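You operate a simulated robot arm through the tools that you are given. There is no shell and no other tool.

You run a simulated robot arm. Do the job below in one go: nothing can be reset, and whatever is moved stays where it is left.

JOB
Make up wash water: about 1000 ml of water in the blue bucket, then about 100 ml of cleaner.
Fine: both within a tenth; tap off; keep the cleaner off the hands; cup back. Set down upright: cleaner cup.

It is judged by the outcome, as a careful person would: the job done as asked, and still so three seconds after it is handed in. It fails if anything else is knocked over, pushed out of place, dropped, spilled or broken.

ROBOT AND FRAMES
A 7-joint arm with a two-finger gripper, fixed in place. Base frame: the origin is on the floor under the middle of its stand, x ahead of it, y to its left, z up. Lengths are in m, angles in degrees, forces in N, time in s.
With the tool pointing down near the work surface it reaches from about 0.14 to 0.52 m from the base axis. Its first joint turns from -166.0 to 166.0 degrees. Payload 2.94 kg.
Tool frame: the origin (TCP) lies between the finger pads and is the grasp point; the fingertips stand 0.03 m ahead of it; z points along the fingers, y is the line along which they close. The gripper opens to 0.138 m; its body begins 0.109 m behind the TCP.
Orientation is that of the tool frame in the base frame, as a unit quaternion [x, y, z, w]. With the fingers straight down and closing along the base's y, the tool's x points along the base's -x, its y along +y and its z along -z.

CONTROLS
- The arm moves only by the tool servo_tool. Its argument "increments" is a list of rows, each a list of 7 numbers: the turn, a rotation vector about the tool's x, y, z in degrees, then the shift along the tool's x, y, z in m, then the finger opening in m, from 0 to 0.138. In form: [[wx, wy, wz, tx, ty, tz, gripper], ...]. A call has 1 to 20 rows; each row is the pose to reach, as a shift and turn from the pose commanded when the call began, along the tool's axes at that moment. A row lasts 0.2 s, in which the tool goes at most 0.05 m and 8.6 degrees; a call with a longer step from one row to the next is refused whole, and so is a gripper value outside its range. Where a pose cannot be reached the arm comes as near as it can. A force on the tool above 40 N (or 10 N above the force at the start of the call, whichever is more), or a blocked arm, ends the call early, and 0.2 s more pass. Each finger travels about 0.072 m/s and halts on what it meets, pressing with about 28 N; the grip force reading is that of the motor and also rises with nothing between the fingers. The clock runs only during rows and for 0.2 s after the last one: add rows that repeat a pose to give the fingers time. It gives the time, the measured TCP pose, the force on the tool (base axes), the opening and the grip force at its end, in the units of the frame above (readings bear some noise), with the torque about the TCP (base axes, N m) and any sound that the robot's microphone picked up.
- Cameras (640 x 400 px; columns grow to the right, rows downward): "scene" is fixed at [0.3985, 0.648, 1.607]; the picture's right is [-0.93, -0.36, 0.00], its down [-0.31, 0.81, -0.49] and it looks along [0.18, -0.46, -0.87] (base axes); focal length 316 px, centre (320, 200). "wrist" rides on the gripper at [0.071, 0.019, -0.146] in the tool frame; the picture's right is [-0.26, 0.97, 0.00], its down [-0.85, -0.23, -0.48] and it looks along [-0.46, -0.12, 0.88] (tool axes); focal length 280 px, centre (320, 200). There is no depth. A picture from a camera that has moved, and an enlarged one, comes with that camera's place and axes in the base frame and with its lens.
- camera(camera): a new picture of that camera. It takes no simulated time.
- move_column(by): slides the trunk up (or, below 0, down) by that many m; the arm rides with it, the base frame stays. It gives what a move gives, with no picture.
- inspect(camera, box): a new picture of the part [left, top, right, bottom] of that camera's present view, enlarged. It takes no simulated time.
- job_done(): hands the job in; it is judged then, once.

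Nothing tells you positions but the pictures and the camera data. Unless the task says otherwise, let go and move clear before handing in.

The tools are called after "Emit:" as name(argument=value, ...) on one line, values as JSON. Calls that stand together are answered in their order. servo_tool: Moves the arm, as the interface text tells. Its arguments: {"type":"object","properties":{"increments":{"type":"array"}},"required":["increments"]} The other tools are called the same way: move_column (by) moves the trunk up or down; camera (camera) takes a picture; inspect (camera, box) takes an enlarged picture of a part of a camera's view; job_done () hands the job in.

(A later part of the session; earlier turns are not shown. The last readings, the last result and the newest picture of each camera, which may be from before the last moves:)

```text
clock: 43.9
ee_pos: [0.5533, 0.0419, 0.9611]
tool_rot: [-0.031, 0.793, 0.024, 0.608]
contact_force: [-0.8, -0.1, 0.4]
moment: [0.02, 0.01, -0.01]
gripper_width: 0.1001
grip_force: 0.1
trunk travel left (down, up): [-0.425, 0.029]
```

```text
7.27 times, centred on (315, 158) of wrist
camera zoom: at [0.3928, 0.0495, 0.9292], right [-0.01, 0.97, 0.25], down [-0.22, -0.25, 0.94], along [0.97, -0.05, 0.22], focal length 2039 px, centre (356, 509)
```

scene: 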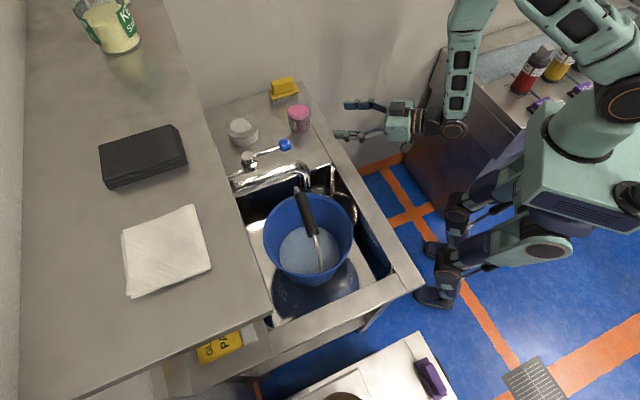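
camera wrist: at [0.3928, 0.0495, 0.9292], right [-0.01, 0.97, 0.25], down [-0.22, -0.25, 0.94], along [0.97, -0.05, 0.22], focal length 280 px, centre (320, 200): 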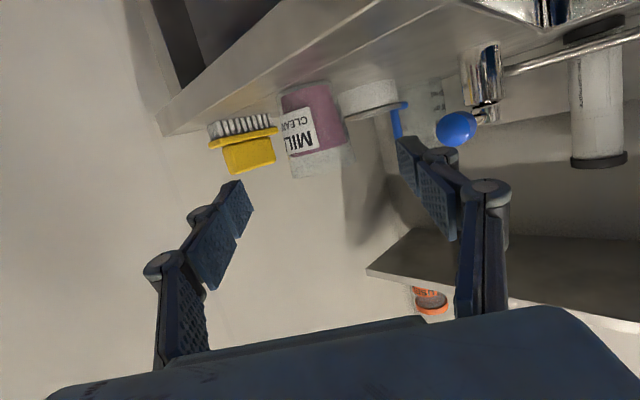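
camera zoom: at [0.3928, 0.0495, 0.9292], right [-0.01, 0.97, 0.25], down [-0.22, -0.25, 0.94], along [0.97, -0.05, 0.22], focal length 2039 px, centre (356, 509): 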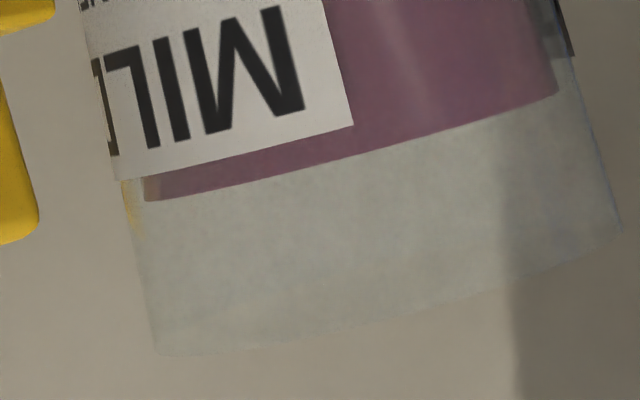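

From the side view I get liquid from z≈0.883 (r≈25.4 mm) to z≈0.9437 (r≈31.1 mm), which is about 150 ml. The rim is at z≈0.966. Leaving about 50 ml means a remaining depth near 23 mm and a tilt of about 64°. I'll line up to grasp at z≈0.92 with the tool about 23° below horizontal, so the camera box clears the counter edge.

Emit:
servo_tool(increments=[[0, 4, 0, 0.0155, -0.0026, 0.0215, 0.1], [0, 8, 0, 0.031, -0.0051, 0.0429, 0.1], [0, 8, 0, 0.031, -0.0051, 0.0429, 0.1]])

Emit:
camera(camera="wrist")

Emit:
inspect(camera="scene", box=[250, 70, 430, 185])

```text
clock: 44.6
ee_pos: [0.5864, 0.0384, 0.9212]
tool_rot: [-0.033, 0.833, 0.021, 0.551]
contact_force: [-0.2, -0.2, -0.2]
moment: [0.01, -0.01, -0.01]
gripper_width: 0.0999
grip_force: 0.0
trunk travel left (down, up): [-0.425, 0.029]
```

```text
taken
camera wrist: at [0.4237, 0.0455, 0.9124], right [0.03, 0.97, 0.24], down [-0.09, -0.24, 0.97], along [1.0, -0.05, 0.08], focal length 280 px, centre (320, 200)
```

wrist: 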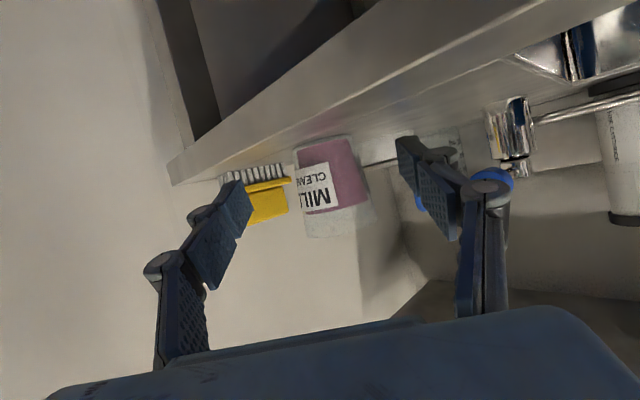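

```text
3.48 times, centred on (340, 128) of scene
camera zoom: at [0.3985, 0.648, 1.607], right [-0.93, -0.36, 0.0], down [-0.31, 0.81, -0.49], along [0.18, -0.46, -0.87], focal length 1100 px, centre (250, 452)
```

zoom: 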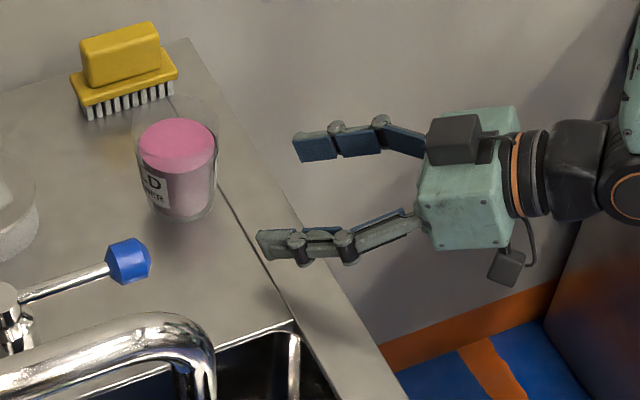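

The gripper is level with the cup and centred on it. I'll slide forward horizontally until the cup sits between the pads, and check before closing.

Emit:
servo_tool(increments=[[0, 0, 0, -0.0084, 0.0002, 0.0204, 0.1], [0, 0, 0, -0.0168, 0.0004, 0.0408, 0.1], [0, 0, 0, -0.0253, 0.0006, 0.0611, 0.1], [0, 0, 0, -0.0337, 0.0008, 0.0815, 0.1], [0, 0, 0, -0.0421, 0.001, 0.1019, 0.1], [0, 0, 0, -0.0421, 0.001, 0.1019, 0.1]])

Emit:
inspect(camera="scene", box=[250, 70, 430, 185])

Emit:
camera(camera="wrist")

```text
clock: 46.0
ee_pos: [0.6961, 0.0495, 0.9189]
tool_rot: [-0.033, 0.833, 0.022, 0.551]
contact_force: [-0.2, -0.2, 0.1]
moment: [-0.03, 0.02, -0.02]
gripper_width: 0.1
grip_force: 0.0
trunk travel left (down, up): [-0.425, 0.029]
```

```text
3.48 times, centred on (340, 128) of scene
camera zoom: at [0.3985, 0.648, 1.607], right [-0.93, -0.36, 0.0], down [-0.31, 0.81, -0.49], along [0.18, -0.46, -0.87], focal length 1100 px, centre (250, 452)
```

zoom: 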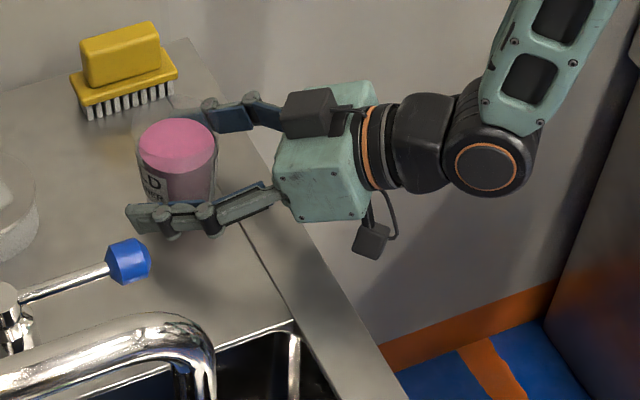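

```text
taken
camera wrist: at [0.5343, 0.0569, 0.911], right [0.03, 0.97, 0.24], down [-0.09, -0.24, 0.97], along [1.0, -0.05, 0.08], focal length 280 px, centre (320, 200)
```

wrist: 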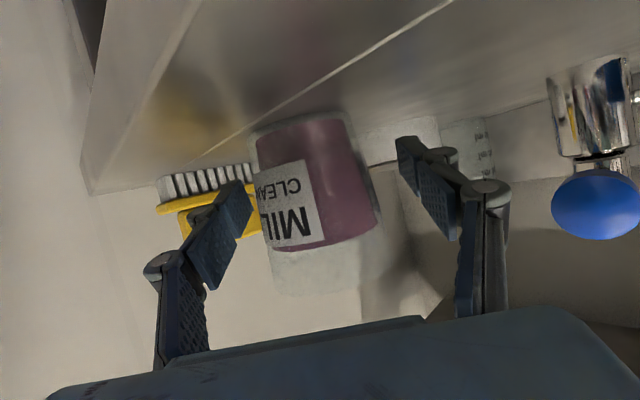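

The cup is centred between the pads at about 40% of its height. Closing the grip now.

Emit:
servo_tool(increments=[[0, 0, 0, 0, 0, 0, 0.08], [0, 0, 0, 0, 0, 0, 0.07], [0, 0, 0, 0, 0, 0, 0.062], [0, 0, 0, 0, 0, 0, 0.056], [0, 0, 0, 0, 0, 0, 0.05], [0, 0, 0, 0, 0, 0, 0.05]])

Emit:
camera(camera="wrist")

Emit:
inspect(camera="scene", box=[250, 70, 370, 150])

```text
clock: 47.5
ee_pos: [0.6967, 0.0492, 0.9195]
tool_rot: [-0.032, 0.833, 0.021, 0.552]
contact_force: [0.1, -0.3, 1.0]
moment: [-0.04, 0.0, 0.02]
gripper_width: 0.0599
grip_force: 28.2
trunk travel left (down, up): [-0.425, 0.029]
```

```text
taken
camera wrist: at [0.5341, 0.0567, 0.9111], right [0.03, 0.97, 0.24], down [-0.09, -0.24, 0.97], along [1.0, -0.05, 0.08], focal length 280 px, centre (320, 200)
```

wrist: 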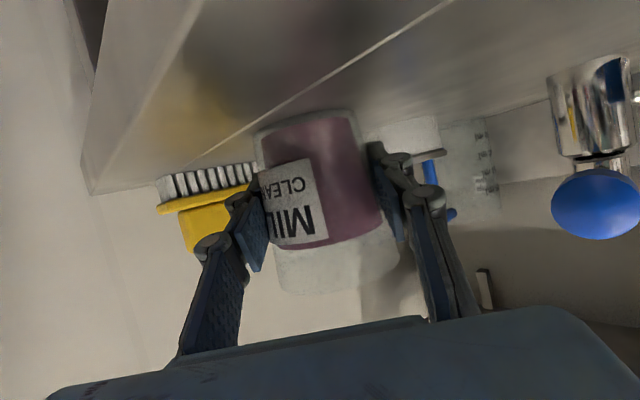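

```text
5.00 times, centred on (310, 110) of scene
camera zoom: at [0.3985, 0.648, 1.607], right [-0.93, -0.36, 0.0], down [-0.31, 0.81, -0.49], along [0.18, -0.46, -0.87], focal length 1581 px, centre (370, 650)
```

zoom: 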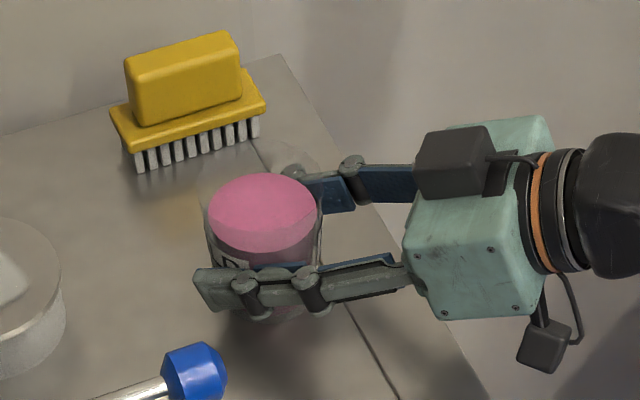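

The grip is firm (28 N) at 60 mm width, which fits the cup. I'll lift straight up slowly.

Emit:
servo_tool(increments=[[0, 0, 0, -0.0092, 0, -0.0039, 0.05], [0, 0, 0, -0.023, 0, -0.0098, 0.05], [0, 0, 0, -0.0414, 0, -0.0176, 0.05], [0, 0, 0, -0.0598, 0, -0.0254, 0.05], [0, 0, 0, -0.0781, 0, -0.0332, 0.05], [0, 0, 0, -0.0965, 0, -0.041, 0.05], [0, 0, 0, -0.1149, 0, -0.0488, 0.05], [0, 0, 0, -0.1195, 0, -0.0507, 0.05], [0, 0, 0, -0.1195, 0, -0.0507, 0.05]])

Emit:
camera(camera="wrist")

Emit:
camera(camera="scene")

```text
clock: 49.5
ee_pos: [0.6964, 0.0492, 1.0476]
tool_rot: [-0.032, 0.833, 0.021, 0.551]
contact_force: [0.4, -0.5, -2.2]
moment: [0.03, 0.0, -0.01]
gripper_width: 0.0602
grip_force: 28.5
trunk travel left (down, up): [-0.425, 0.029]
```

```text
taken
camera wrist: at [0.5336, 0.0559, 1.0392], right [0.03, 0.97, 0.24], down [-0.09, -0.24, 0.97], along [1.0, -0.05, 0.08], focal length 280 px, centre (320, 200)
```

wrist: 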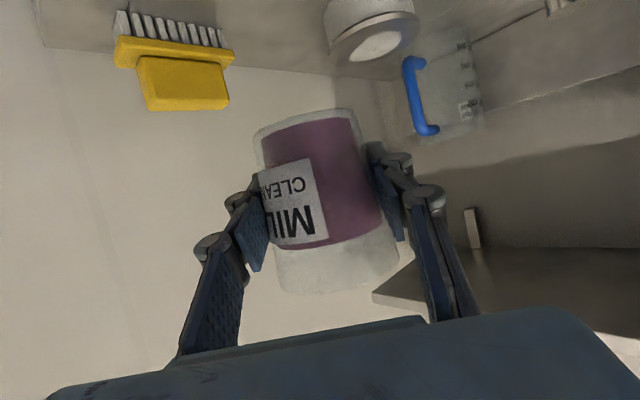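

```text
taken
```

scene: 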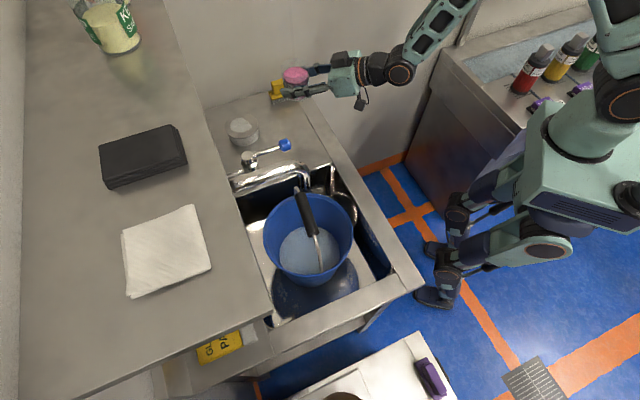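

The cup is lifted cleanly and upright. I'll take a reference close-up of the level in hand, where the camera-to-cup geometry stays fixed from now on.

Emit:
inspect(camera="wrist", box=[230, 90, 430, 310])

Emit:
inspect(camera="scene", box=[255, 50, 375, 125])

```text
1.82 times, centred on (330, 200) of wrist
camera zoom: at [0.5336, 0.0559, 1.0392], right [0.03, 0.97, 0.24], down [-0.09, -0.24, 0.97], along [1.0, -0.05, 0.08], focal length 510 px, centre (302, 200)
```

zoom: 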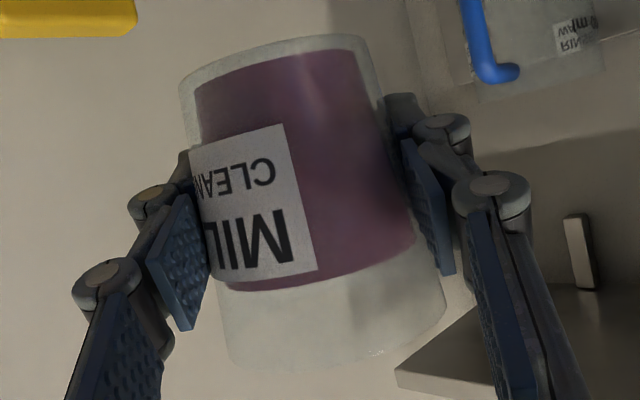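

```text
5.33 times, centred on (315, 88) of scene
camera zoom: at [0.3985, 0.648, 1.607], right [-0.93, -0.36, 0.0], down [-0.31, 0.81, -0.49], along [0.18, -0.46, -0.87], focal length 1686 px, centre (347, 800)
```

zoom: 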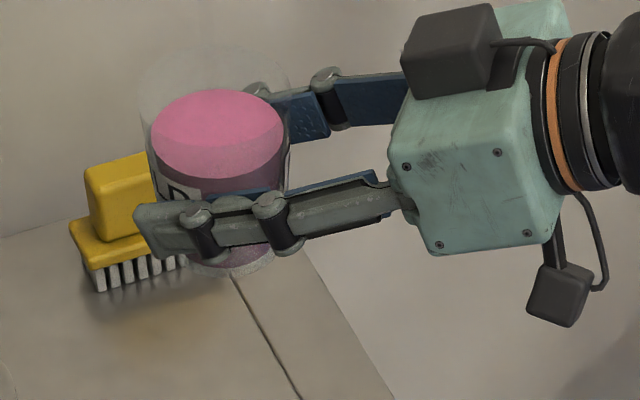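

Now I retract to about 0.54 m radius, then swing round toward the bucket, keeping the cup upright and moving gently.

Emit:
servo_tool(increments=[[0, 0, 0, 0.004, 0, -0.0095, 0.05], [0, 0, 0, 0.0117, 0, -0.0276, 0.05], [0, 0, 0, 0.0195, 0, -0.046, 0.05], [0, 0, 0, 0.0273, 0, -0.0644, 0.05], [0, 0, 0, 0.0351, 0, -0.0828, 0.05], [0, 0, 0, 0.0429, 0, -0.1012, 0.05], [0, 0, 0, 0.0507, 0, -0.1196, 0.05], [0, 0, 0, 0.0566, 0, -0.1335, 0.05], [0, 0, 0, 0.0606, 0, -0.143, 0.05]])

Emit:
servo_tool(increments=[[-1.4, 0, -0.6, 0.0012, 0.0126, -0.0028, 0.05], [-3.5, 0, -1.47, 0.0029, 0.0314, -0.007, 0.05], [-5.55, 0, -2.36, 0.0046, 0.0503, -0.0111, 0.05], [-7.6, 0, -3.24, 0.0064, 0.0691, -0.0153, 0.05], [-9.7, 0, -4.12, 0.0081, 0.088, -0.0195, 0.05], [-11.8, 0, -5.0, 0.0099, 0.1069, -0.0237, 0.05], [-13.9, 0, -5.9, 0.0116, 0.1257, -0.0279, 0.05], [-16.0, 0, -6.77, 0.0133, 0.1446, -0.032, 0.05], [-18.0, 0, -7.66, 0.0151, 0.1634, -0.0362, 0.05], [-20.1, 0, -8.54, 0.0168, 0.1823, -0.0404, 0.05], [-22.2, 0, -9.42, 0.0186, 0.2011, -0.0446, 0.05], [-24.3, 0, -10.3, 0.0203, 0.22, -0.0487, 0.05], [-26.4, 0, -11.2, 0.0221, 0.2388, -0.0529, 0.05], [-27.76, -0.04, -11.78, 0.0232, 0.2514, -0.0557, 0.05], [-27.76, -0.04, -11.78, 0.0232, 0.2514, -0.0557, 0.05]])

Emit:
camera(camera="scene")

Emit:
camera(camera="wrist")

```text
clock: 51.5
ee_pos: [0.5443, 0.0368, 1.0471]
tool_rot: [-0.033, 0.833, 0.022, 0.552]
contact_force: [0.2, -0.8, -0.9]
moment: [-0.02, -0.03, 0.0]
gripper_width: 0.0598
grip_force: 27.9
trunk travel left (down, up): [-0.425, 0.029]
```

```text
clock: 54.6
ee_pos: [0.4612, 0.2835, 1.0497]
tool_rot: [-0.248, 0.797, 0.164, 0.527]
contact_force: [-0.1, -0.4, -1.0]
moment: [-0.02, 0.0, -0.04]
gripper_width: 0.0601
grip_force: 28.1
out of reach, approached as far as the arm can: row 1, 2, 3, 4, 5, 6, 7, 8, 9, 10, 11, 12
trunk travel left (down, up): [-0.425, 0.029]
```

```text
taken
```

scene: 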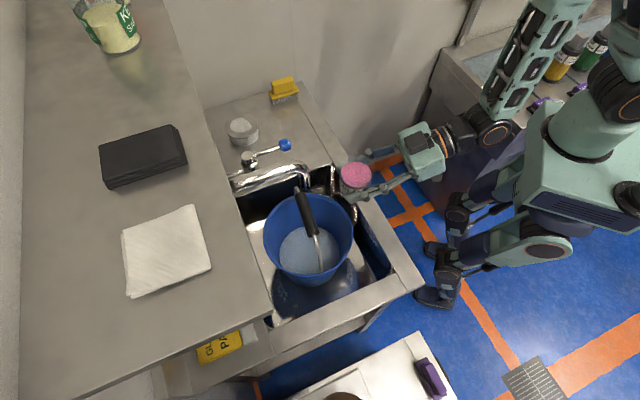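

```text
taken
camera wrist: at [0.3175, 0.2079, 1.0413], right [-0.47, 0.85, 0.24], down [0.04, -0.25, 0.97], along [0.88, 0.46, 0.08], focal length 280 px, centre (320, 200)
```

wrist: 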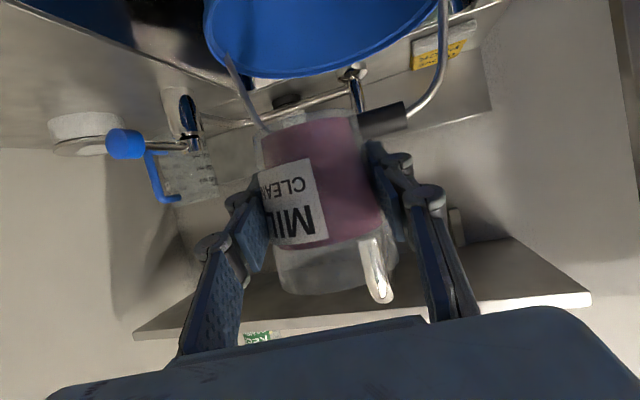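

The cup is at the bucket's near-right edge, and the spout is offset to the tool's left. I'll lower to z≈0.982, then begin tilting, stopping short of the pour to check alignment.

Emit:
servo_tool(increments=[[0, 0, 0, 0.0104, 0, 0.0044, 0.05], [0, 0, 0, 0.0261, 0, 0.0111, 0.05], [0, 0, 0, 0.0417, 0, 0.0177, 0.05], [0, 0, 0, 0.0573, 0, 0.0243, 0.05], [0, 0, 0, 0.0624, 0, 0.0265, 0.05], [0, 0, 0, 0.0624, 0, 0.0265, 0.05]])

Emit:
servo_tool(increments=[[0, 3, 0, 0, 0, 0, 0.05], [0, 8, 0, 0, 0, 0, 0.05], [0, 13, 0, 0, 0, 0, 0.05], [0, 18, 0, 0, 0, 0, 0.05], [0, 22, 0, 0, 0, 0, 0.05], [0, 25, 0, 0, 0, 0, 0.05], [0, 25, 0, 0, 0, 0, 0.05]])

Emit:
camera(camera="scene")

Emit:
inspect(camera="scene", box=[250, 130, 430, 290])

Emit:
camera(camera="wrist")

```text
clock: 56.0
ee_pos: [0.4611, 0.2834, 0.981]
tool_rot: [-0.249, 0.795, 0.165, 0.527]
contact_force: [-0.1, 0.4, -2.3]
moment: [-0.06, 0.01, 0.0]
gripper_width: 0.0601
grip_force: 27.8
trunk travel left (down, up): [-0.425, 0.029]
```

```text
clock: 57.6
ee_pos: [0.461, 0.2849, 0.9823]
tool_rot: [-0.279, 0.891, 0.107, 0.341]
contact_force: [0.2, 0.1, -1.3]
moment: [-0.03, 0.02, -0.01]
gripper_width: 0.0601
grip_force: 28.3
trunk travel left (down, up): [-0.425, 0.029]
```

```text
taken
```

scene: 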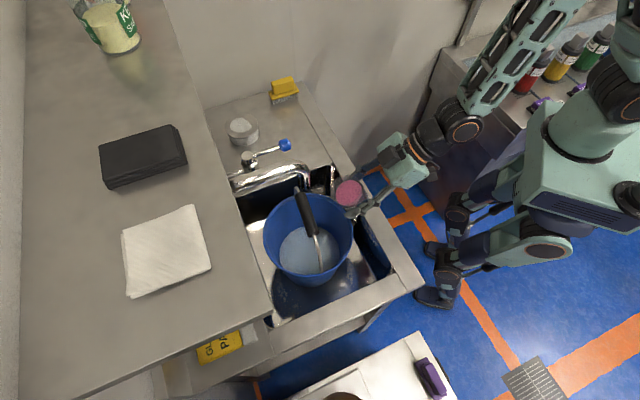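

```text
2.50 times, centred on (340, 210) of scene
camera zoom: at [0.3985, 0.648, 1.607], right [-0.93, -0.36, 0.0], down [-0.31, 0.81, -0.49], along [0.18, -0.46, -0.87], focal length 790 px, centre (270, 175)
```

zoom: 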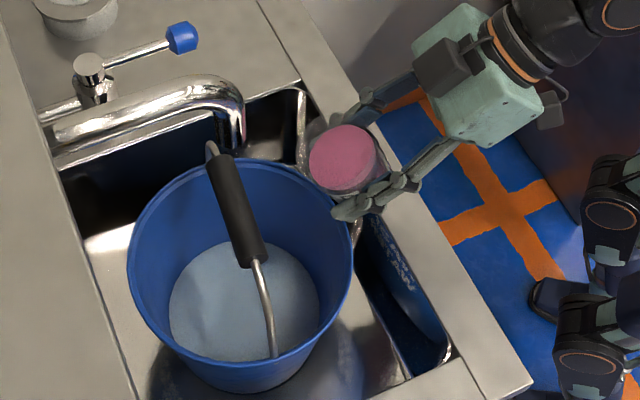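

```text
taken
camera wrist: at [0.3271, 0.2145, 1.0423], right [-0.39, 0.9, 0.18], down [0.39, -0.01, 0.92], along [0.84, 0.43, -0.35], focal length 280 px, centre (320, 200)
```

wrist: 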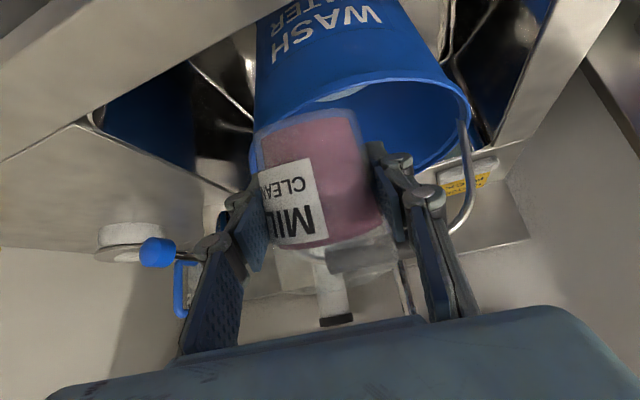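

The lip lines up over the water inside the rim. I'll continue the tilt into the pour, to about 45°, hold, and look.

Emit:
servo_tool(increments=[[0, 4, 0, 0, 0, 0, 0.05], [0, 8, 0, 0, 0, 0, 0.05], [0, 12, 0, 0, 0, 0, 0.05], [0, 16, 0, 0, 0, 0, 0.05], [0, 20, 0, 0, 0, 0, 0.05]])

Emit:
inspect(camera="scene", box=[250, 130, 430, 290])

Emit:
inspect(camera="scene", box=[300, 160, 390, 220])

Emit:
camera(camera="wrist")

```text
clock: 58.9
ee_pos: [0.461, 0.2831, 0.981]
tool_rot: [-0.292, 0.937, 0.057, 0.182]
contact_force: [0.7, -0.6, -1.1]
moment: [0.01, -0.01, -0.01]
gripper_width: 0.0599
grip_force: 28.4
trunk travel left (down, up): [-0.425, 0.029]
```

```text
2.50 times, centred on (340, 210) of scene
camera zoom: at [0.3985, 0.648, 1.607], right [-0.93, -0.36, 0.0], down [-0.31, 0.81, -0.49], along [0.18, -0.46, -0.87], focal length 790 px, centre (270, 175)
```

zoom: 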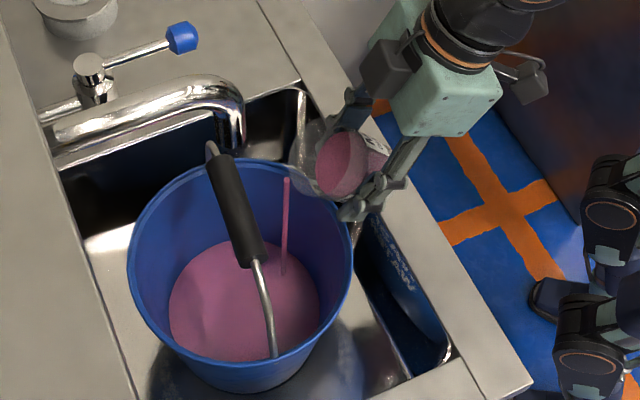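

```text
6.67 times, centred on (345, 190) of scene
camera zoom: at [0.3985, 0.648, 1.607], right [-0.93, -0.36, 0.0], down [-0.31, 0.81, -0.49], along [0.18, -0.46, -0.87], focal length 2108 px, centre (153, 267)
```

zoom: 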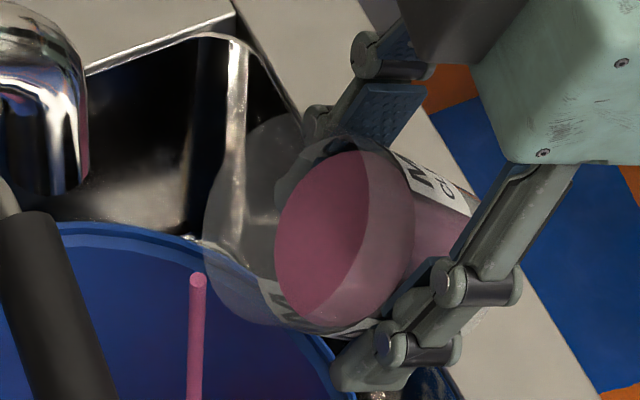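

```text
taken
camera wrist: at [0.3516, 0.2317, 1.0901], right [-0.35, 0.93, 0.1], down [0.63, 0.16, 0.76], along [0.69, 0.33, -0.64], focal length 280 px, centre (320, 200)
```

wrist: 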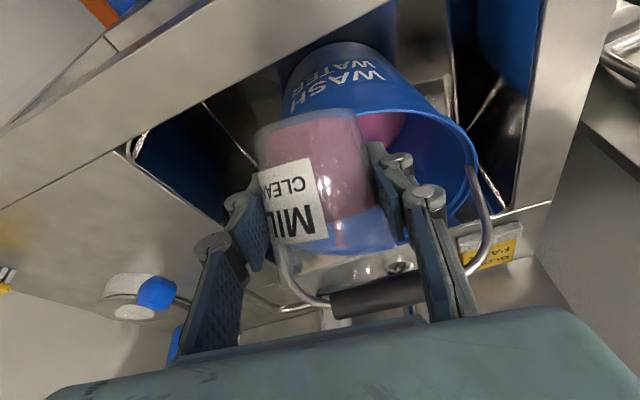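

It's pouring: a pink stream falls inside the bucket and nothing touches the fingers. I'll check the remaining level in the cup against my reference view.

Emit:
inspect(camera="wrist", box=[230, 90, 430, 310])

Emit:
inspect(camera="scene", box=[255, 220, 295, 270])

```text
1.82 times, centred on (330, 200) of wrist
camera zoom: at [0.3516, 0.2317, 1.0901], right [-0.35, 0.93, 0.1], down [0.63, 0.16, 0.76], along [0.69, 0.33, -0.64], focal length 510 px, centre (302, 200)
```

zoom: 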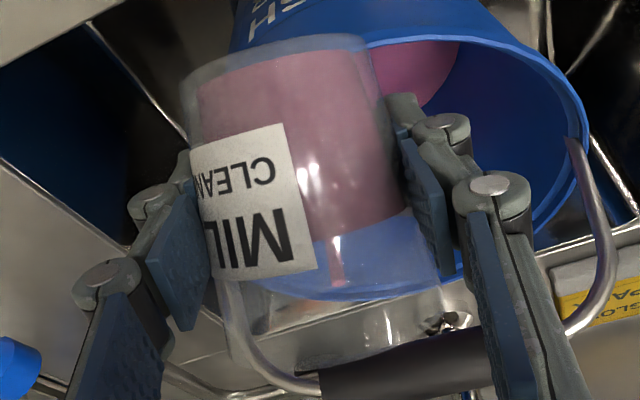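

```text
8.00 times, centred on (275, 245) of scene
camera zoom: at [0.3985, 0.648, 1.607], right [-0.93, -0.36, 0.0], down [-0.31, 0.81, -0.49], along [0.18, -0.46, -0.87], focal length 2529 px, centre (680, -160)
```

zoom: 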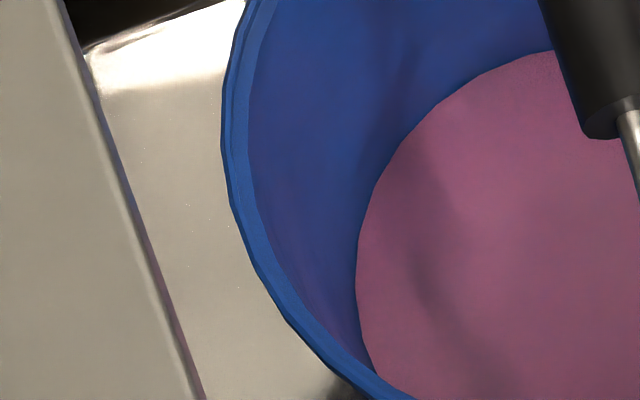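

About 25–30 ml is out so far. I'll hold at this tilt for a second to see whether the flow settles.

Emit:
servo_tool(increments=[[0, 0, 0, 0, 0, 0, 0.05], [0, 0, 0, 0, 0, 0, 0.05], [0, 0, 0, 0, 0, 0, 0.05], [0, 0, 0, 0, 0, 0, 0.05]])

Emit:
inspect(camera="wrist", box=[230, 90, 430, 310])

Emit:
inspect(camera="scene", box=[250, 130, 430, 290])

```text
clock: 59.9
ee_pos: [0.4614, 0.2824, 0.9824]
tool_rot: [-0.292, 0.937, 0.057, 0.182]
contact_force: [-0.5, 0.4, -2.4]
moment: [0.04, 0.0, -0.02]
gripper_width: 0.06
grip_force: 28.0
trunk travel left (down, up): [-0.425, 0.029]
```

```text
1.82 times, centred on (330, 200) of wrist
camera zoom: at [0.3518, 0.2316, 1.09], right [-0.35, 0.93, 0.1], down [0.63, 0.16, 0.76], along [0.69, 0.33, -0.64], focal length 510 px, centre (302, 200)
```

zoom: 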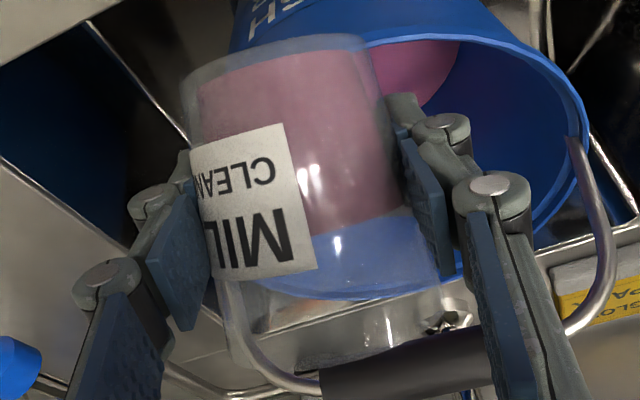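

```text
2.50 times, centred on (340, 210) of scene
camera zoom: at [0.3985, 0.648, 1.607], right [-0.93, -0.36, 0.0], down [-0.31, 0.81, -0.49], along [0.18, -0.46, -0.87], focal length 790 px, centre (270, 175)
```

zoom: 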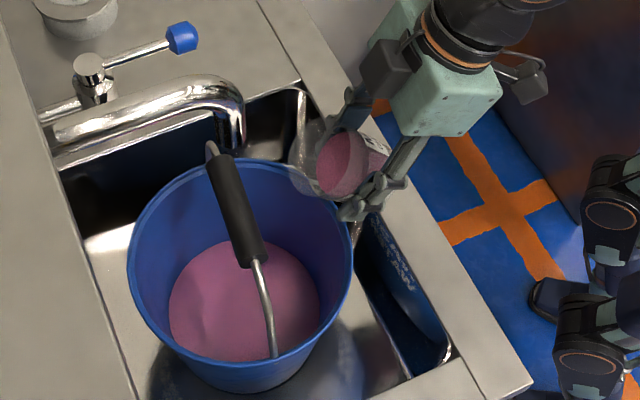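

The flow settled on its own at 45°: about 120 ml is left by my level model, which matches the geometric prediction. I'll go to 57° and let it settle again.

Emit:
servo_tool(increments=[[0, 3, 0, 0, 0, 0, 0.05], [0, 6, 0, 0, 0, 0, 0.05], [0, 9, 0, 0, 0, 0, 0.05], [0, 12, 0, 0, 0, 0, 0.05], [0, 12, 0, 0, 0, 0, 0.05], [0, 12, 0, 0, 0, 0, 0.05], [0, 12, 0, 0, 0, 0, 0.05], [0, 12, 0, 0, 0, 0, 0.05], [0, 12, 0, 0, 0, 0, 0.05]])

Emit:
inspect(camera="wrist", box=[230, 90, 430, 310])

Emit:
inspect(camera="scene", box=[250, 130, 430, 290])

```text
clock: 61.9
ee_pos: [0.4612, 0.2832, 0.982]
tool_rot: [-0.296, 0.951, 0.026, 0.083]
contact_force: [0.2, -0.3, -1.1]
moment: [-0.06, 0.03, 0.01]
gripper_width: 0.06
grip_force: 27.5
trunk travel left (down, up): [-0.425, 0.029]
```

```text
1.82 times, centred on (330, 200) of wrist
camera zoom: at [0.3722, 0.2455, 1.1126], right [-0.34, 0.94, 0.05], down [0.75, 0.24, 0.62], along [0.57, 0.24, -0.79], focal length 510 px, centre (302, 200)
```

zoom: 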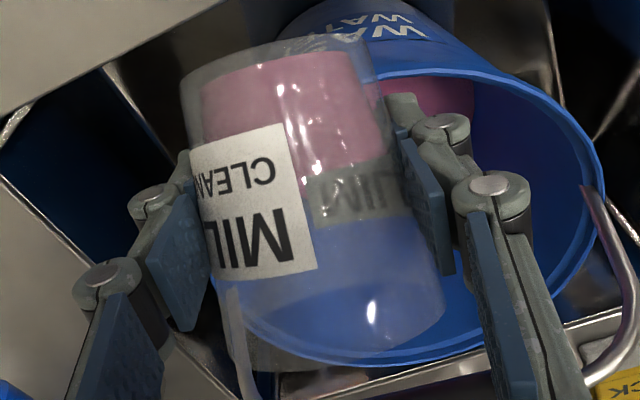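

```text
2.50 times, centred on (340, 210) of scene
camera zoom: at [0.3985, 0.648, 1.607], right [-0.93, -0.36, 0.0], down [-0.31, 0.81, -0.49], along [0.18, -0.46, -0.87], focal length 790 px, centre (270, 175)
```

zoom: 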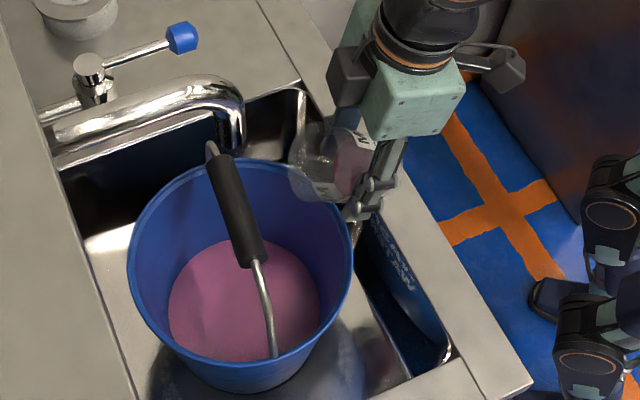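

At 57° the level model reads about 75 ml left, again matching geometry. Going to 64° should leave roughly 51 ml, for about 100 ml poured.

Emit:
servo_tool(increments=[[0, 2.5, 0, 0, 0, 0, 0.05], [0, 5, 0, 0, 0, 0, 0.05], [0, 6.5, 0, 0, 0, 0, 0.05], [0, 6.5, 0, 0, 0, 0, 0.05], [0, 6.5, 0, 0, 0, 0, 0.05], [0, 6.5, 0, 0, 0, 0, 0.05], [0, 6.5, 0, 0, 0, 0, 0.05], [0, 6.5, 0, 0, 0, 0, 0.05]])

Emit:
inspect(camera="wrist", box=[230, 90, 430, 310])

Emit:
inspect(camera="wrist", box=[280, 100, 380, 200])

Emit:
inspect(camera="scene", box=[250, 130, 430, 290])

```text
clock: 63.6
ee_pos: [0.4613, 0.2829, 0.981]
tool_rot: [-0.298, 0.954, 0.009, 0.029]
contact_force: [-0.5, 0.5, -0.8]
moment: [0.01, -0.01, -0.01]
gripper_width: 0.0597
grip_force: 27.6
trunk travel left (down, up): [-0.425, 0.029]
```

```text
1.82 times, centred on (330, 200) of wrist
camera zoom: at [0.3849, 0.2544, 1.1223], right [-0.33, 0.94, 0.02], down [0.8, 0.28, 0.53], along [0.49, 0.19, -0.85], focal length 510 px, centre (302, 200)
```

zoom: 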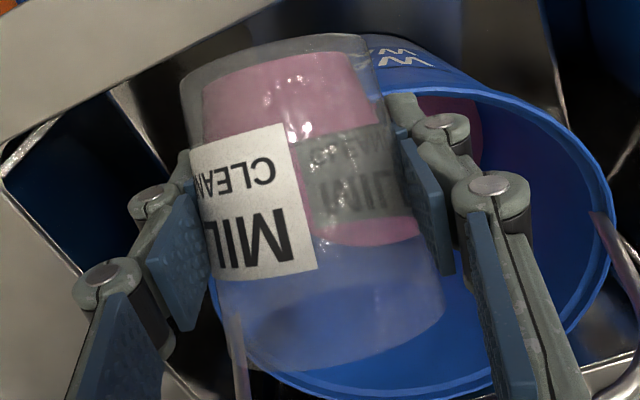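

```text
4.00 times, centred on (330, 150) of wrist
camera zoom: at [0.3849, 0.2544, 1.1223], right [-0.33, 0.94, 0.02], down [0.8, 0.28, 0.53], along [0.49, 0.19, -0.85], focal length 1122 px, centre (280, 400)
```

zoom: 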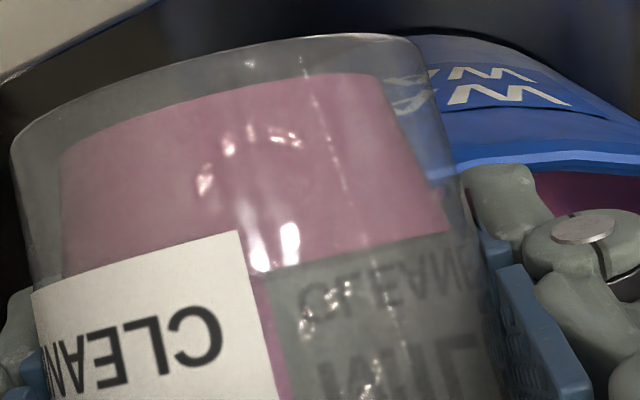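

```text
2.50 times, centred on (340, 210) of scene
camera zoom: at [0.3985, 0.648, 1.607], right [-0.93, -0.36, 0.0], down [-0.31, 0.81, -0.49], along [0.18, -0.46, -0.87], focal length 790 px, centre (270, 175)
```

zoom: 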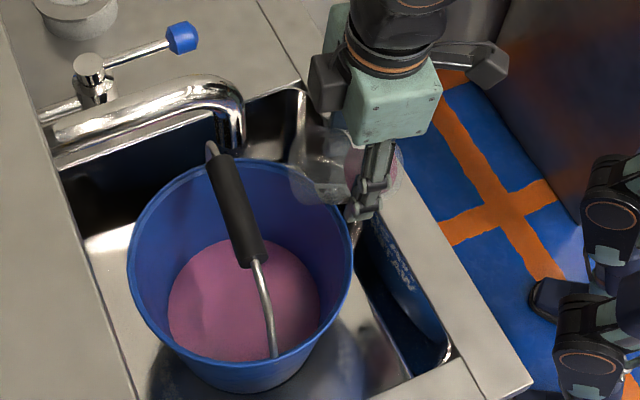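

No stream remains, and the level sits at the label edge: about 51 ml left, so about 100 ml poured. I'll bring the cup back upright slowly and verify the level there.

Emit:
servo_tool(increments=[[0, -4, 0, 0, 0, 0, 0.05], [0, -10, 0, 0, 0, 0, 0.05], [0, -16, 0, 0, 0, 0, 0.05], [0, -22, 0, 0, 0, 0, 0.05], [0, -28, 0, 0, 0, 0, 0.05], [0, -34, 0, 0, 0, 0, 0.05], [0, -40, 0, 0, 0, 0, 0.05], [0, -46, 0, 0, 0, 0, 0.05], [0, -52, 0, 0, 0, 0, 0.05], [0, -58, 0, 0, 0, 0, 0.05], [0, -62, 0, 0, 0, 0, 0.05], [0, -63.5, 0, 0, 0, 0, 0.05], [0, -63.5, 0, 0, 0, 0, 0.05]])

Emit:
inspect(camera="wrist", box=[230, 90, 430, 310])

Emit:
camera(camera="scene")

Emit:
inspect(camera="scene", box=[250, 130, 430, 290])

Emit:
inspect(camera="scene", box=[255, 220, 295, 270])

```text
clock: 66.5
ee_pos: [0.4614, 0.2815, 0.9828]
tool_rot: [-0.248, 0.796, 0.164, 0.527]
contact_force: [-0.4, -0.2, -1.0]
moment: [-0.04, 0.05, -0.01]
gripper_width: 0.0601
grip_force: 27.6
trunk travel left (down, up): [-0.425, 0.029]
```

```text
1.82 times, centred on (330, 200) of wrist
camera zoom: at [0.3173, 0.2077, 0.9732], right [-0.46, 0.85, 0.24], down [0.04, -0.25, 0.97], along [0.88, 0.46, 0.08], focal length 510 px, centre (302, 200)
```

zoom: 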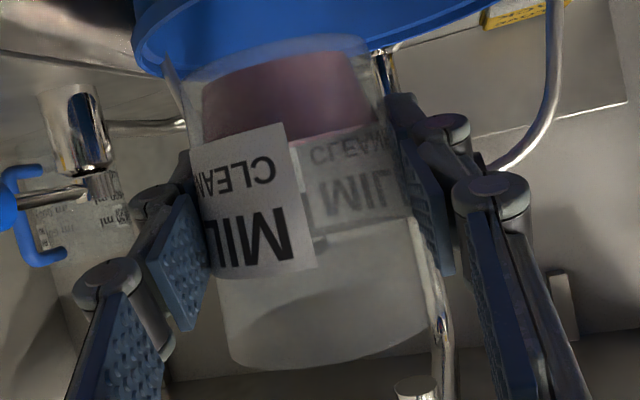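

```text
taken
```

scene: 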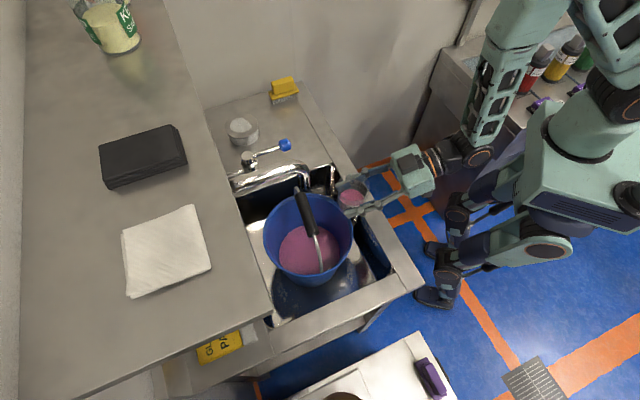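

```text
2.50 times, centred on (340, 210) of scene
camera zoom: at [0.3985, 0.648, 1.607], right [-0.93, -0.36, 0.0], down [-0.31, 0.81, -0.49], along [0.18, -0.46, -0.87], focal length 790 px, centre (270, 175)
```

zoom: 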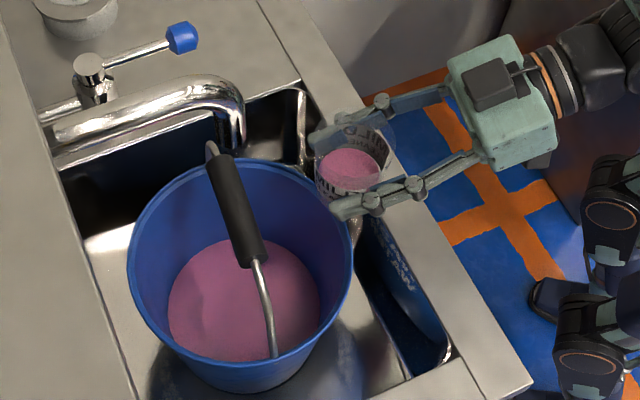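

```text
8.00 times, centred on (275, 245) of scene
camera zoom: at [0.3985, 0.648, 1.607], right [-0.93, -0.36, 0.0], down [-0.31, 0.81, -0.49], along [0.18, -0.46, -0.87], focal length 2529 px, centre (680, -160)
```

zoom: 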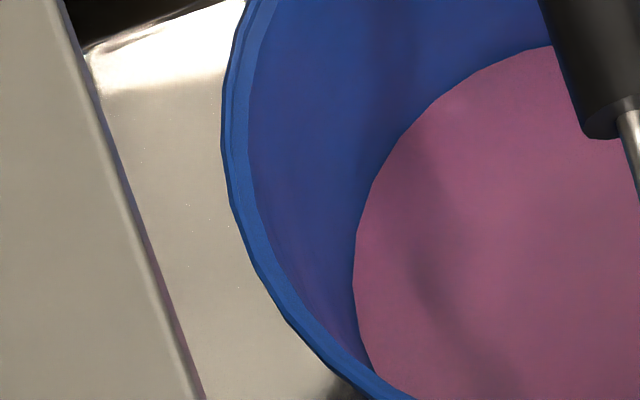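

Emit:
inspect(camera="wrist", box=[300, 140, 380, 190])

Emit:
inspect(camera="wrist", box=[255, 100, 375, 175])

Emit:
inspect(camera="scene", box=[325, 170, 385, 220])

```text
8.00 times, centred on (340, 165) of wrist
camera zoom: at [0.3173, 0.2077, 0.9732], right [-0.46, 0.85, 0.24], down [0.04, -0.25, 0.97], along [0.88, 0.46, 0.08], focal length 2243 px, centre (160, 480)
```

zoom: 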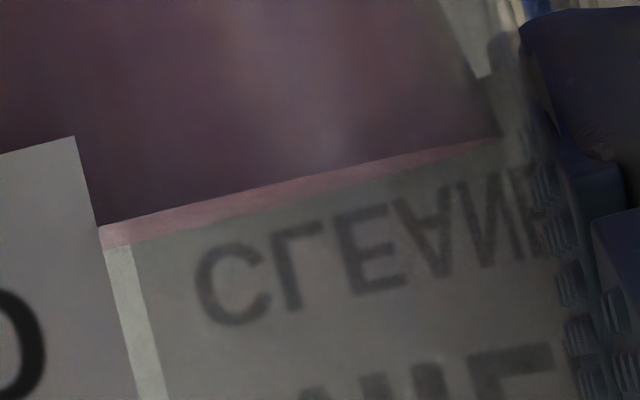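

```text
5.33 times, centred on (315, 138) of wrist
camera zoom: at [0.3173, 0.2077, 0.9732], right [-0.46, 0.85, 0.24], down [0.04, -0.25, 0.97], along [0.88, 0.46, 0.08], focal length 1495 px, centre (347, 533)
```

zoom: 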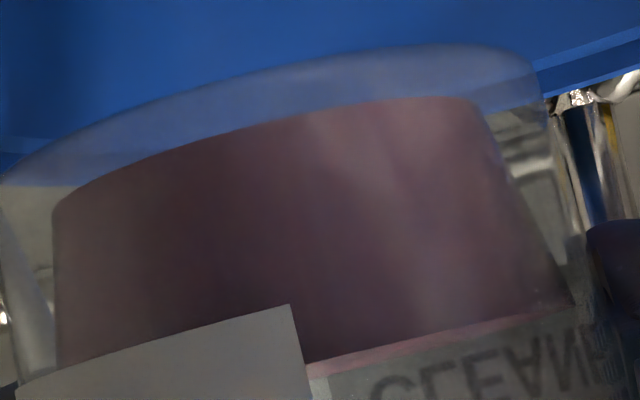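

```text
8.00 times, centred on (355, 195) of scene
camera zoom: at [0.3985, 0.648, 1.607], right [-0.93, -0.36, 0.0], down [-0.31, 0.81, -0.49], along [0.18, -0.46, -0.87], focal length 2529 px, centre (40, 240)
```

zoom: 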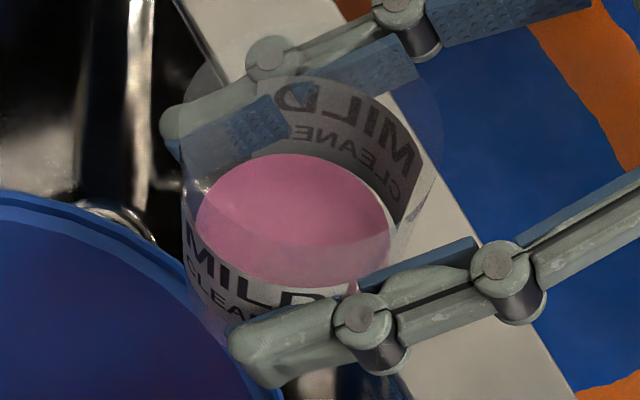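

Upright, the cup holds about 49–50 ml, so about 101 ml went into the bucket, and the bucket's own level rise (about 4.3 mm) agrees. Now I carry the cup back: lift, swing right on a slightly wider arc, then extend over its original spot.

Emit:
servo_tool(increments=[[0, 0, 0, -0.0104, 0, -0.0044, 0.05], [0, 0, 0, -0.0261, 0, -0.0111, 0.05], [0, 0, 0, -0.0417, 0, -0.0177, 0.05], [0, 0, 0, -0.0573, 0, -0.0243, 0.05], [0, 0, 0, -0.0626, 0, -0.0266, 0.05], [0, 0, 0, -0.0626, 0, -0.0266, 0.05]])

Emit:
servo_tool(increments=[[0.9, 0, 0.38, -0.0005, -0.0088, 0.0012, 0.05], [2.6, 0, 1.1, -0.0015, -0.0256, 0.0036, 0.05], [4.3, 0, 1.83, -0.0025, -0.0427, 0.0059, 0.05], [6.05, 0, 2.57, -0.0035, -0.0597, 0.0083, 0.05], [7.75, 0, 3.3, -0.0045, -0.0768, 0.0106, 0.05], [9.5, 0, 4.03, -0.0055, -0.0938, 0.013, 0.05], [11.2, 0, 4.76, -0.0065, -0.1109, 0.0154, 0.05], [12.9, 0, 5.5, -0.0075, -0.1279, 0.0177, 0.05], [13.8, 0, 5.86, -0.008, -0.1365, 0.0189, 0.05], [13.8, 0, 5.86, -0.008, -0.1365, 0.0189, 0.05]])

Emit:
camera(camera="scene")

```text
clock: 67.8
ee_pos: [0.461, 0.2827, 1.0505]
tool_rot: [-0.248, 0.796, 0.164, 0.527]
contact_force: [0.7, -0.4, -1.2]
moment: [-0.03, 0.04, -0.03]
gripper_width: 0.06
grip_force: 27.7
trunk travel left (down, up): [-0.425, 0.029]
```

```text
clock: 70.0
ee_pos: [0.554, 0.1804, 1.0484]
tool_rot: [-0.142, 0.822, 0.093, 0.544]
contact_force: [-0.5, -0.2, -1.2]
moment: [0.02, 0.03, 0.0]
gripper_width: 0.0598
grip_force: 28.0
trunk travel left (down, up): [-0.425, 0.029]
```

```text
taken
```

scene: 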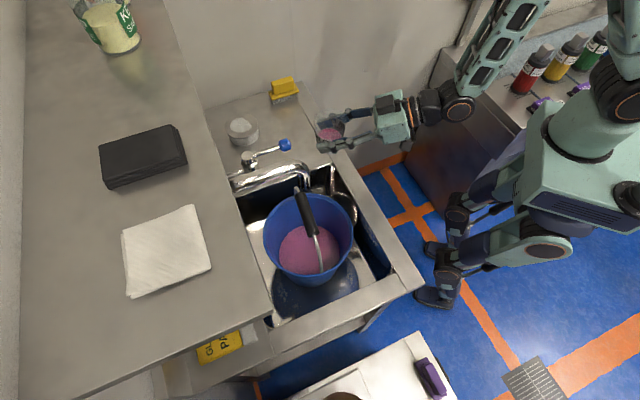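

Emit:
servo_tool(increments=[[0.7, 0, 0.3, -0.0018, -0.0086, 0.0042, 0.05], [2.1, 0, 0.89, -0.0053, -0.0257, 0.0125, 0.05], [3.5, 0, 1.49, -0.0088, -0.0429, 0.0208, 0.05], [4.9, 0, 2.08, -0.0124, -0.06, 0.0291, 0.05], [6.3, 0, 2.67, -0.0159, -0.0772, 0.0374, 0.05], [7.7, 0, 3.27, -0.0194, -0.0943, 0.0458, 0.05], [9.1, 0, 3.86, -0.0229, -0.1115, 0.0541, 0.05], [10.5, 0, 4.46, -0.0265, -0.1286, 0.0624, 0.05], [11.9, 0, 5.05, -0.03, -0.1458, 0.0707, 0.05], [13.3, 0, 5.64, -0.0335, -0.1629, 0.079, 0.05], [13.99, 0, 5.94, -0.0353, -0.1715, 0.0832, 0.05], [13.99, 0, 5.94, -0.0353, -0.1715, 0.0832, 0.05]])

Emit:
camera(camera="wrist")

Emit:
inspect(camera="scene", box=[220, 40, 400, 175])

```text
clock: 72.7
ee_pos: [0.6981, 0.0525, 1.0476]
tool_rot: [-0.032, 0.833, 0.022, 0.552]
contact_force: [0.4, -0.6, -1.2]
moment: [0.0, -0.01, -0.02]
gripper_width: 0.06
grip_force: 27.7
trunk travel left (down, up): [-0.425, 0.029]
```

```text
taken
camera wrist: at [0.5356, 0.0585, 1.0399], right [0.03, 0.97, 0.24], down [-0.09, -0.24, 0.97], along [1.0, -0.05, 0.08], focal length 280 px, centre (320, 200)
```

wrist: 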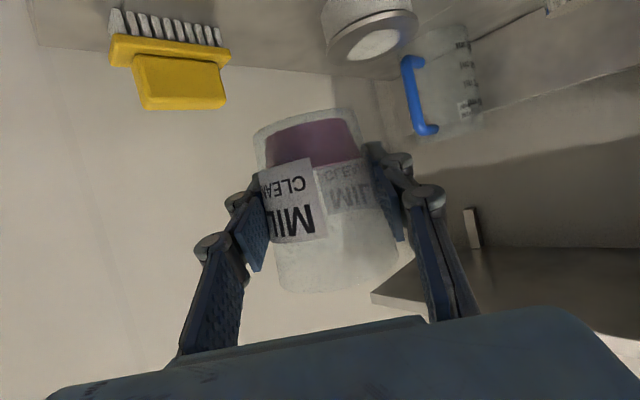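

```text
2.96 times, centred on (310, 108) of scene
camera zoom: at [0.3985, 0.648, 1.607], right [-0.93, -0.36, 0.0], down [-0.31, 0.81, -0.49], along [0.18, -0.46, -0.87], focal length 937 px, centre (350, 474)
```

zoom: 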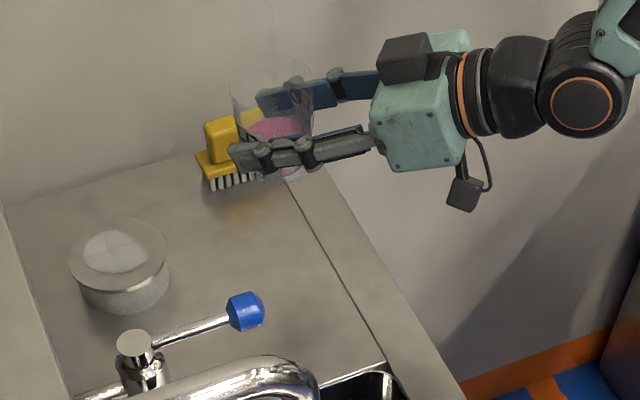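

The pose matches the lifted-off pose to within about 3 mm, so I'll correct that while lowering gently to just above the counter.

Emit:
servo_tool(increments=[[0, 0, 0, 0.0095, -0.0016, 0.0039, 0.05], [0, 0, 0, 0.026, -0.0032, 0.0106, 0.05], [0, 0, 0, 0.0426, -0.0032, 0.0174, 0.05], [0, 0, 0, 0.0592, -0.0032, 0.0242, 0.05], [0, 0, 0, 0.0758, -0.0032, 0.0309, 0.05], [0, 0, 0, 0.0924, -0.0032, 0.0377, 0.05], [0, 0, 0, 0.1066, -0.0032, 0.0435, 0.05], [0, 0, 0, 0.1137, -0.0032, 0.0464, 0.05], [0, 0, 0, 0.1165, -0.0032, 0.0475, 0.05], [0, 0, 0, 0.1165, -0.0032, 0.0475, 0.05]])

Emit:
camera(camera="wrist")

Emit:
inspect(camera="scene", box=[250, 70, 370, 150])

```text
clock: 74.8
ee_pos: [0.6969, 0.0486, 0.9234]
tool_rot: [-0.033, 0.833, 0.022, 0.552]
contact_force: [-0.4, 0.6, -0.6]
moment: [0.0, -0.02, -0.05]
gripper_width: 0.0597
grip_force: 27.6
trunk travel left (down, up): [-0.425, 0.029]
```

```text
taken
camera wrist: at [0.5342, 0.0553, 0.9154], right [0.03, 0.97, 0.24], down [-0.09, -0.24, 0.97], along [1.0, -0.05, 0.08], focal length 280 px, centre (320, 200)
```

wrist: 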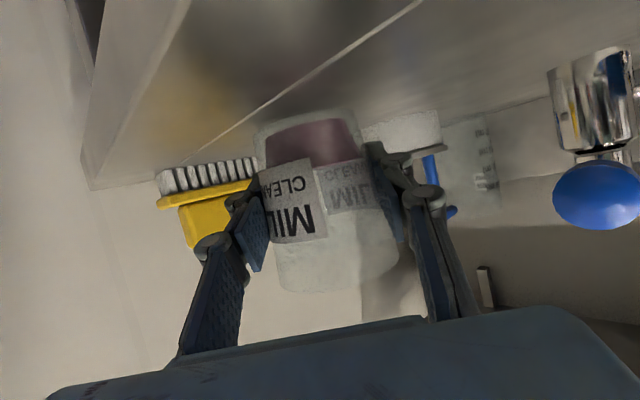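

```text
5.00 times, centred on (310, 110) of scene
camera zoom: at [0.3985, 0.648, 1.607], right [-0.93, -0.36, 0.0], down [-0.31, 0.81, -0.49], along [0.18, -0.46, -0.87], focal length 1581 px, centre (370, 650)
```

zoom: 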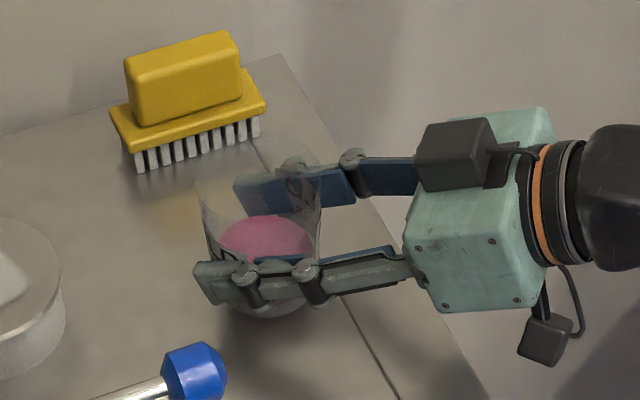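

The cup is within a few millimetres of the counter at its original spot. I'll lower in 1 mm steps and watch the force for touchdown.

Emit:
servo_tool(increments=[[0, 0, 0, 0.0009, 0, 0.0004, 0.05], [0, 0, 0, 0.0018, 0, 0.0008, 0.05], [0, 0, 0, 0.0023, 0, 0.001, 0.05], [0, 0, 0, 0.0023, 0, 0.001, 0.05]])

Emit:
inspect(camera="wrist", box=[240, 80, 400, 180])

```text
clock: 75.8
ee_pos: [0.6963, 0.0484, 0.9219]
tool_rot: [-0.032, 0.833, 0.021, 0.552]
contact_force: [-0.2, -0.2, -1.0]
moment: [-0.01, 0.0, -0.01]
gripper_width: 0.06
grip_force: 27.8
trunk travel left (down, up): [-0.425, 0.029]
```

```text
4.00 times, centred on (320, 130) of wrist
camera zoom: at [0.5338, 0.0556, 0.913], right [0.03, 0.97, 0.24], down [-0.09, -0.24, 0.97], along [1.0, -0.05, 0.08], focal length 1122 px, centre (320, 480)
```

zoom: 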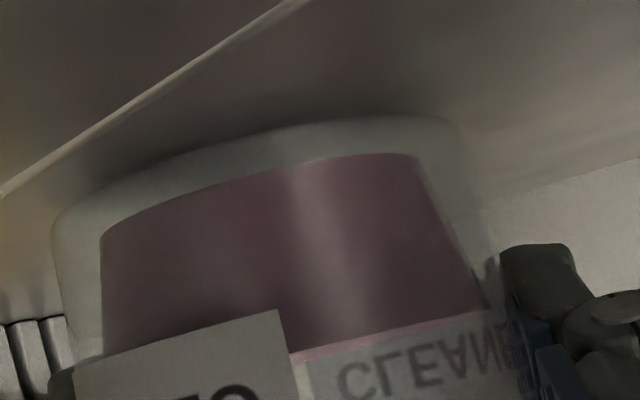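

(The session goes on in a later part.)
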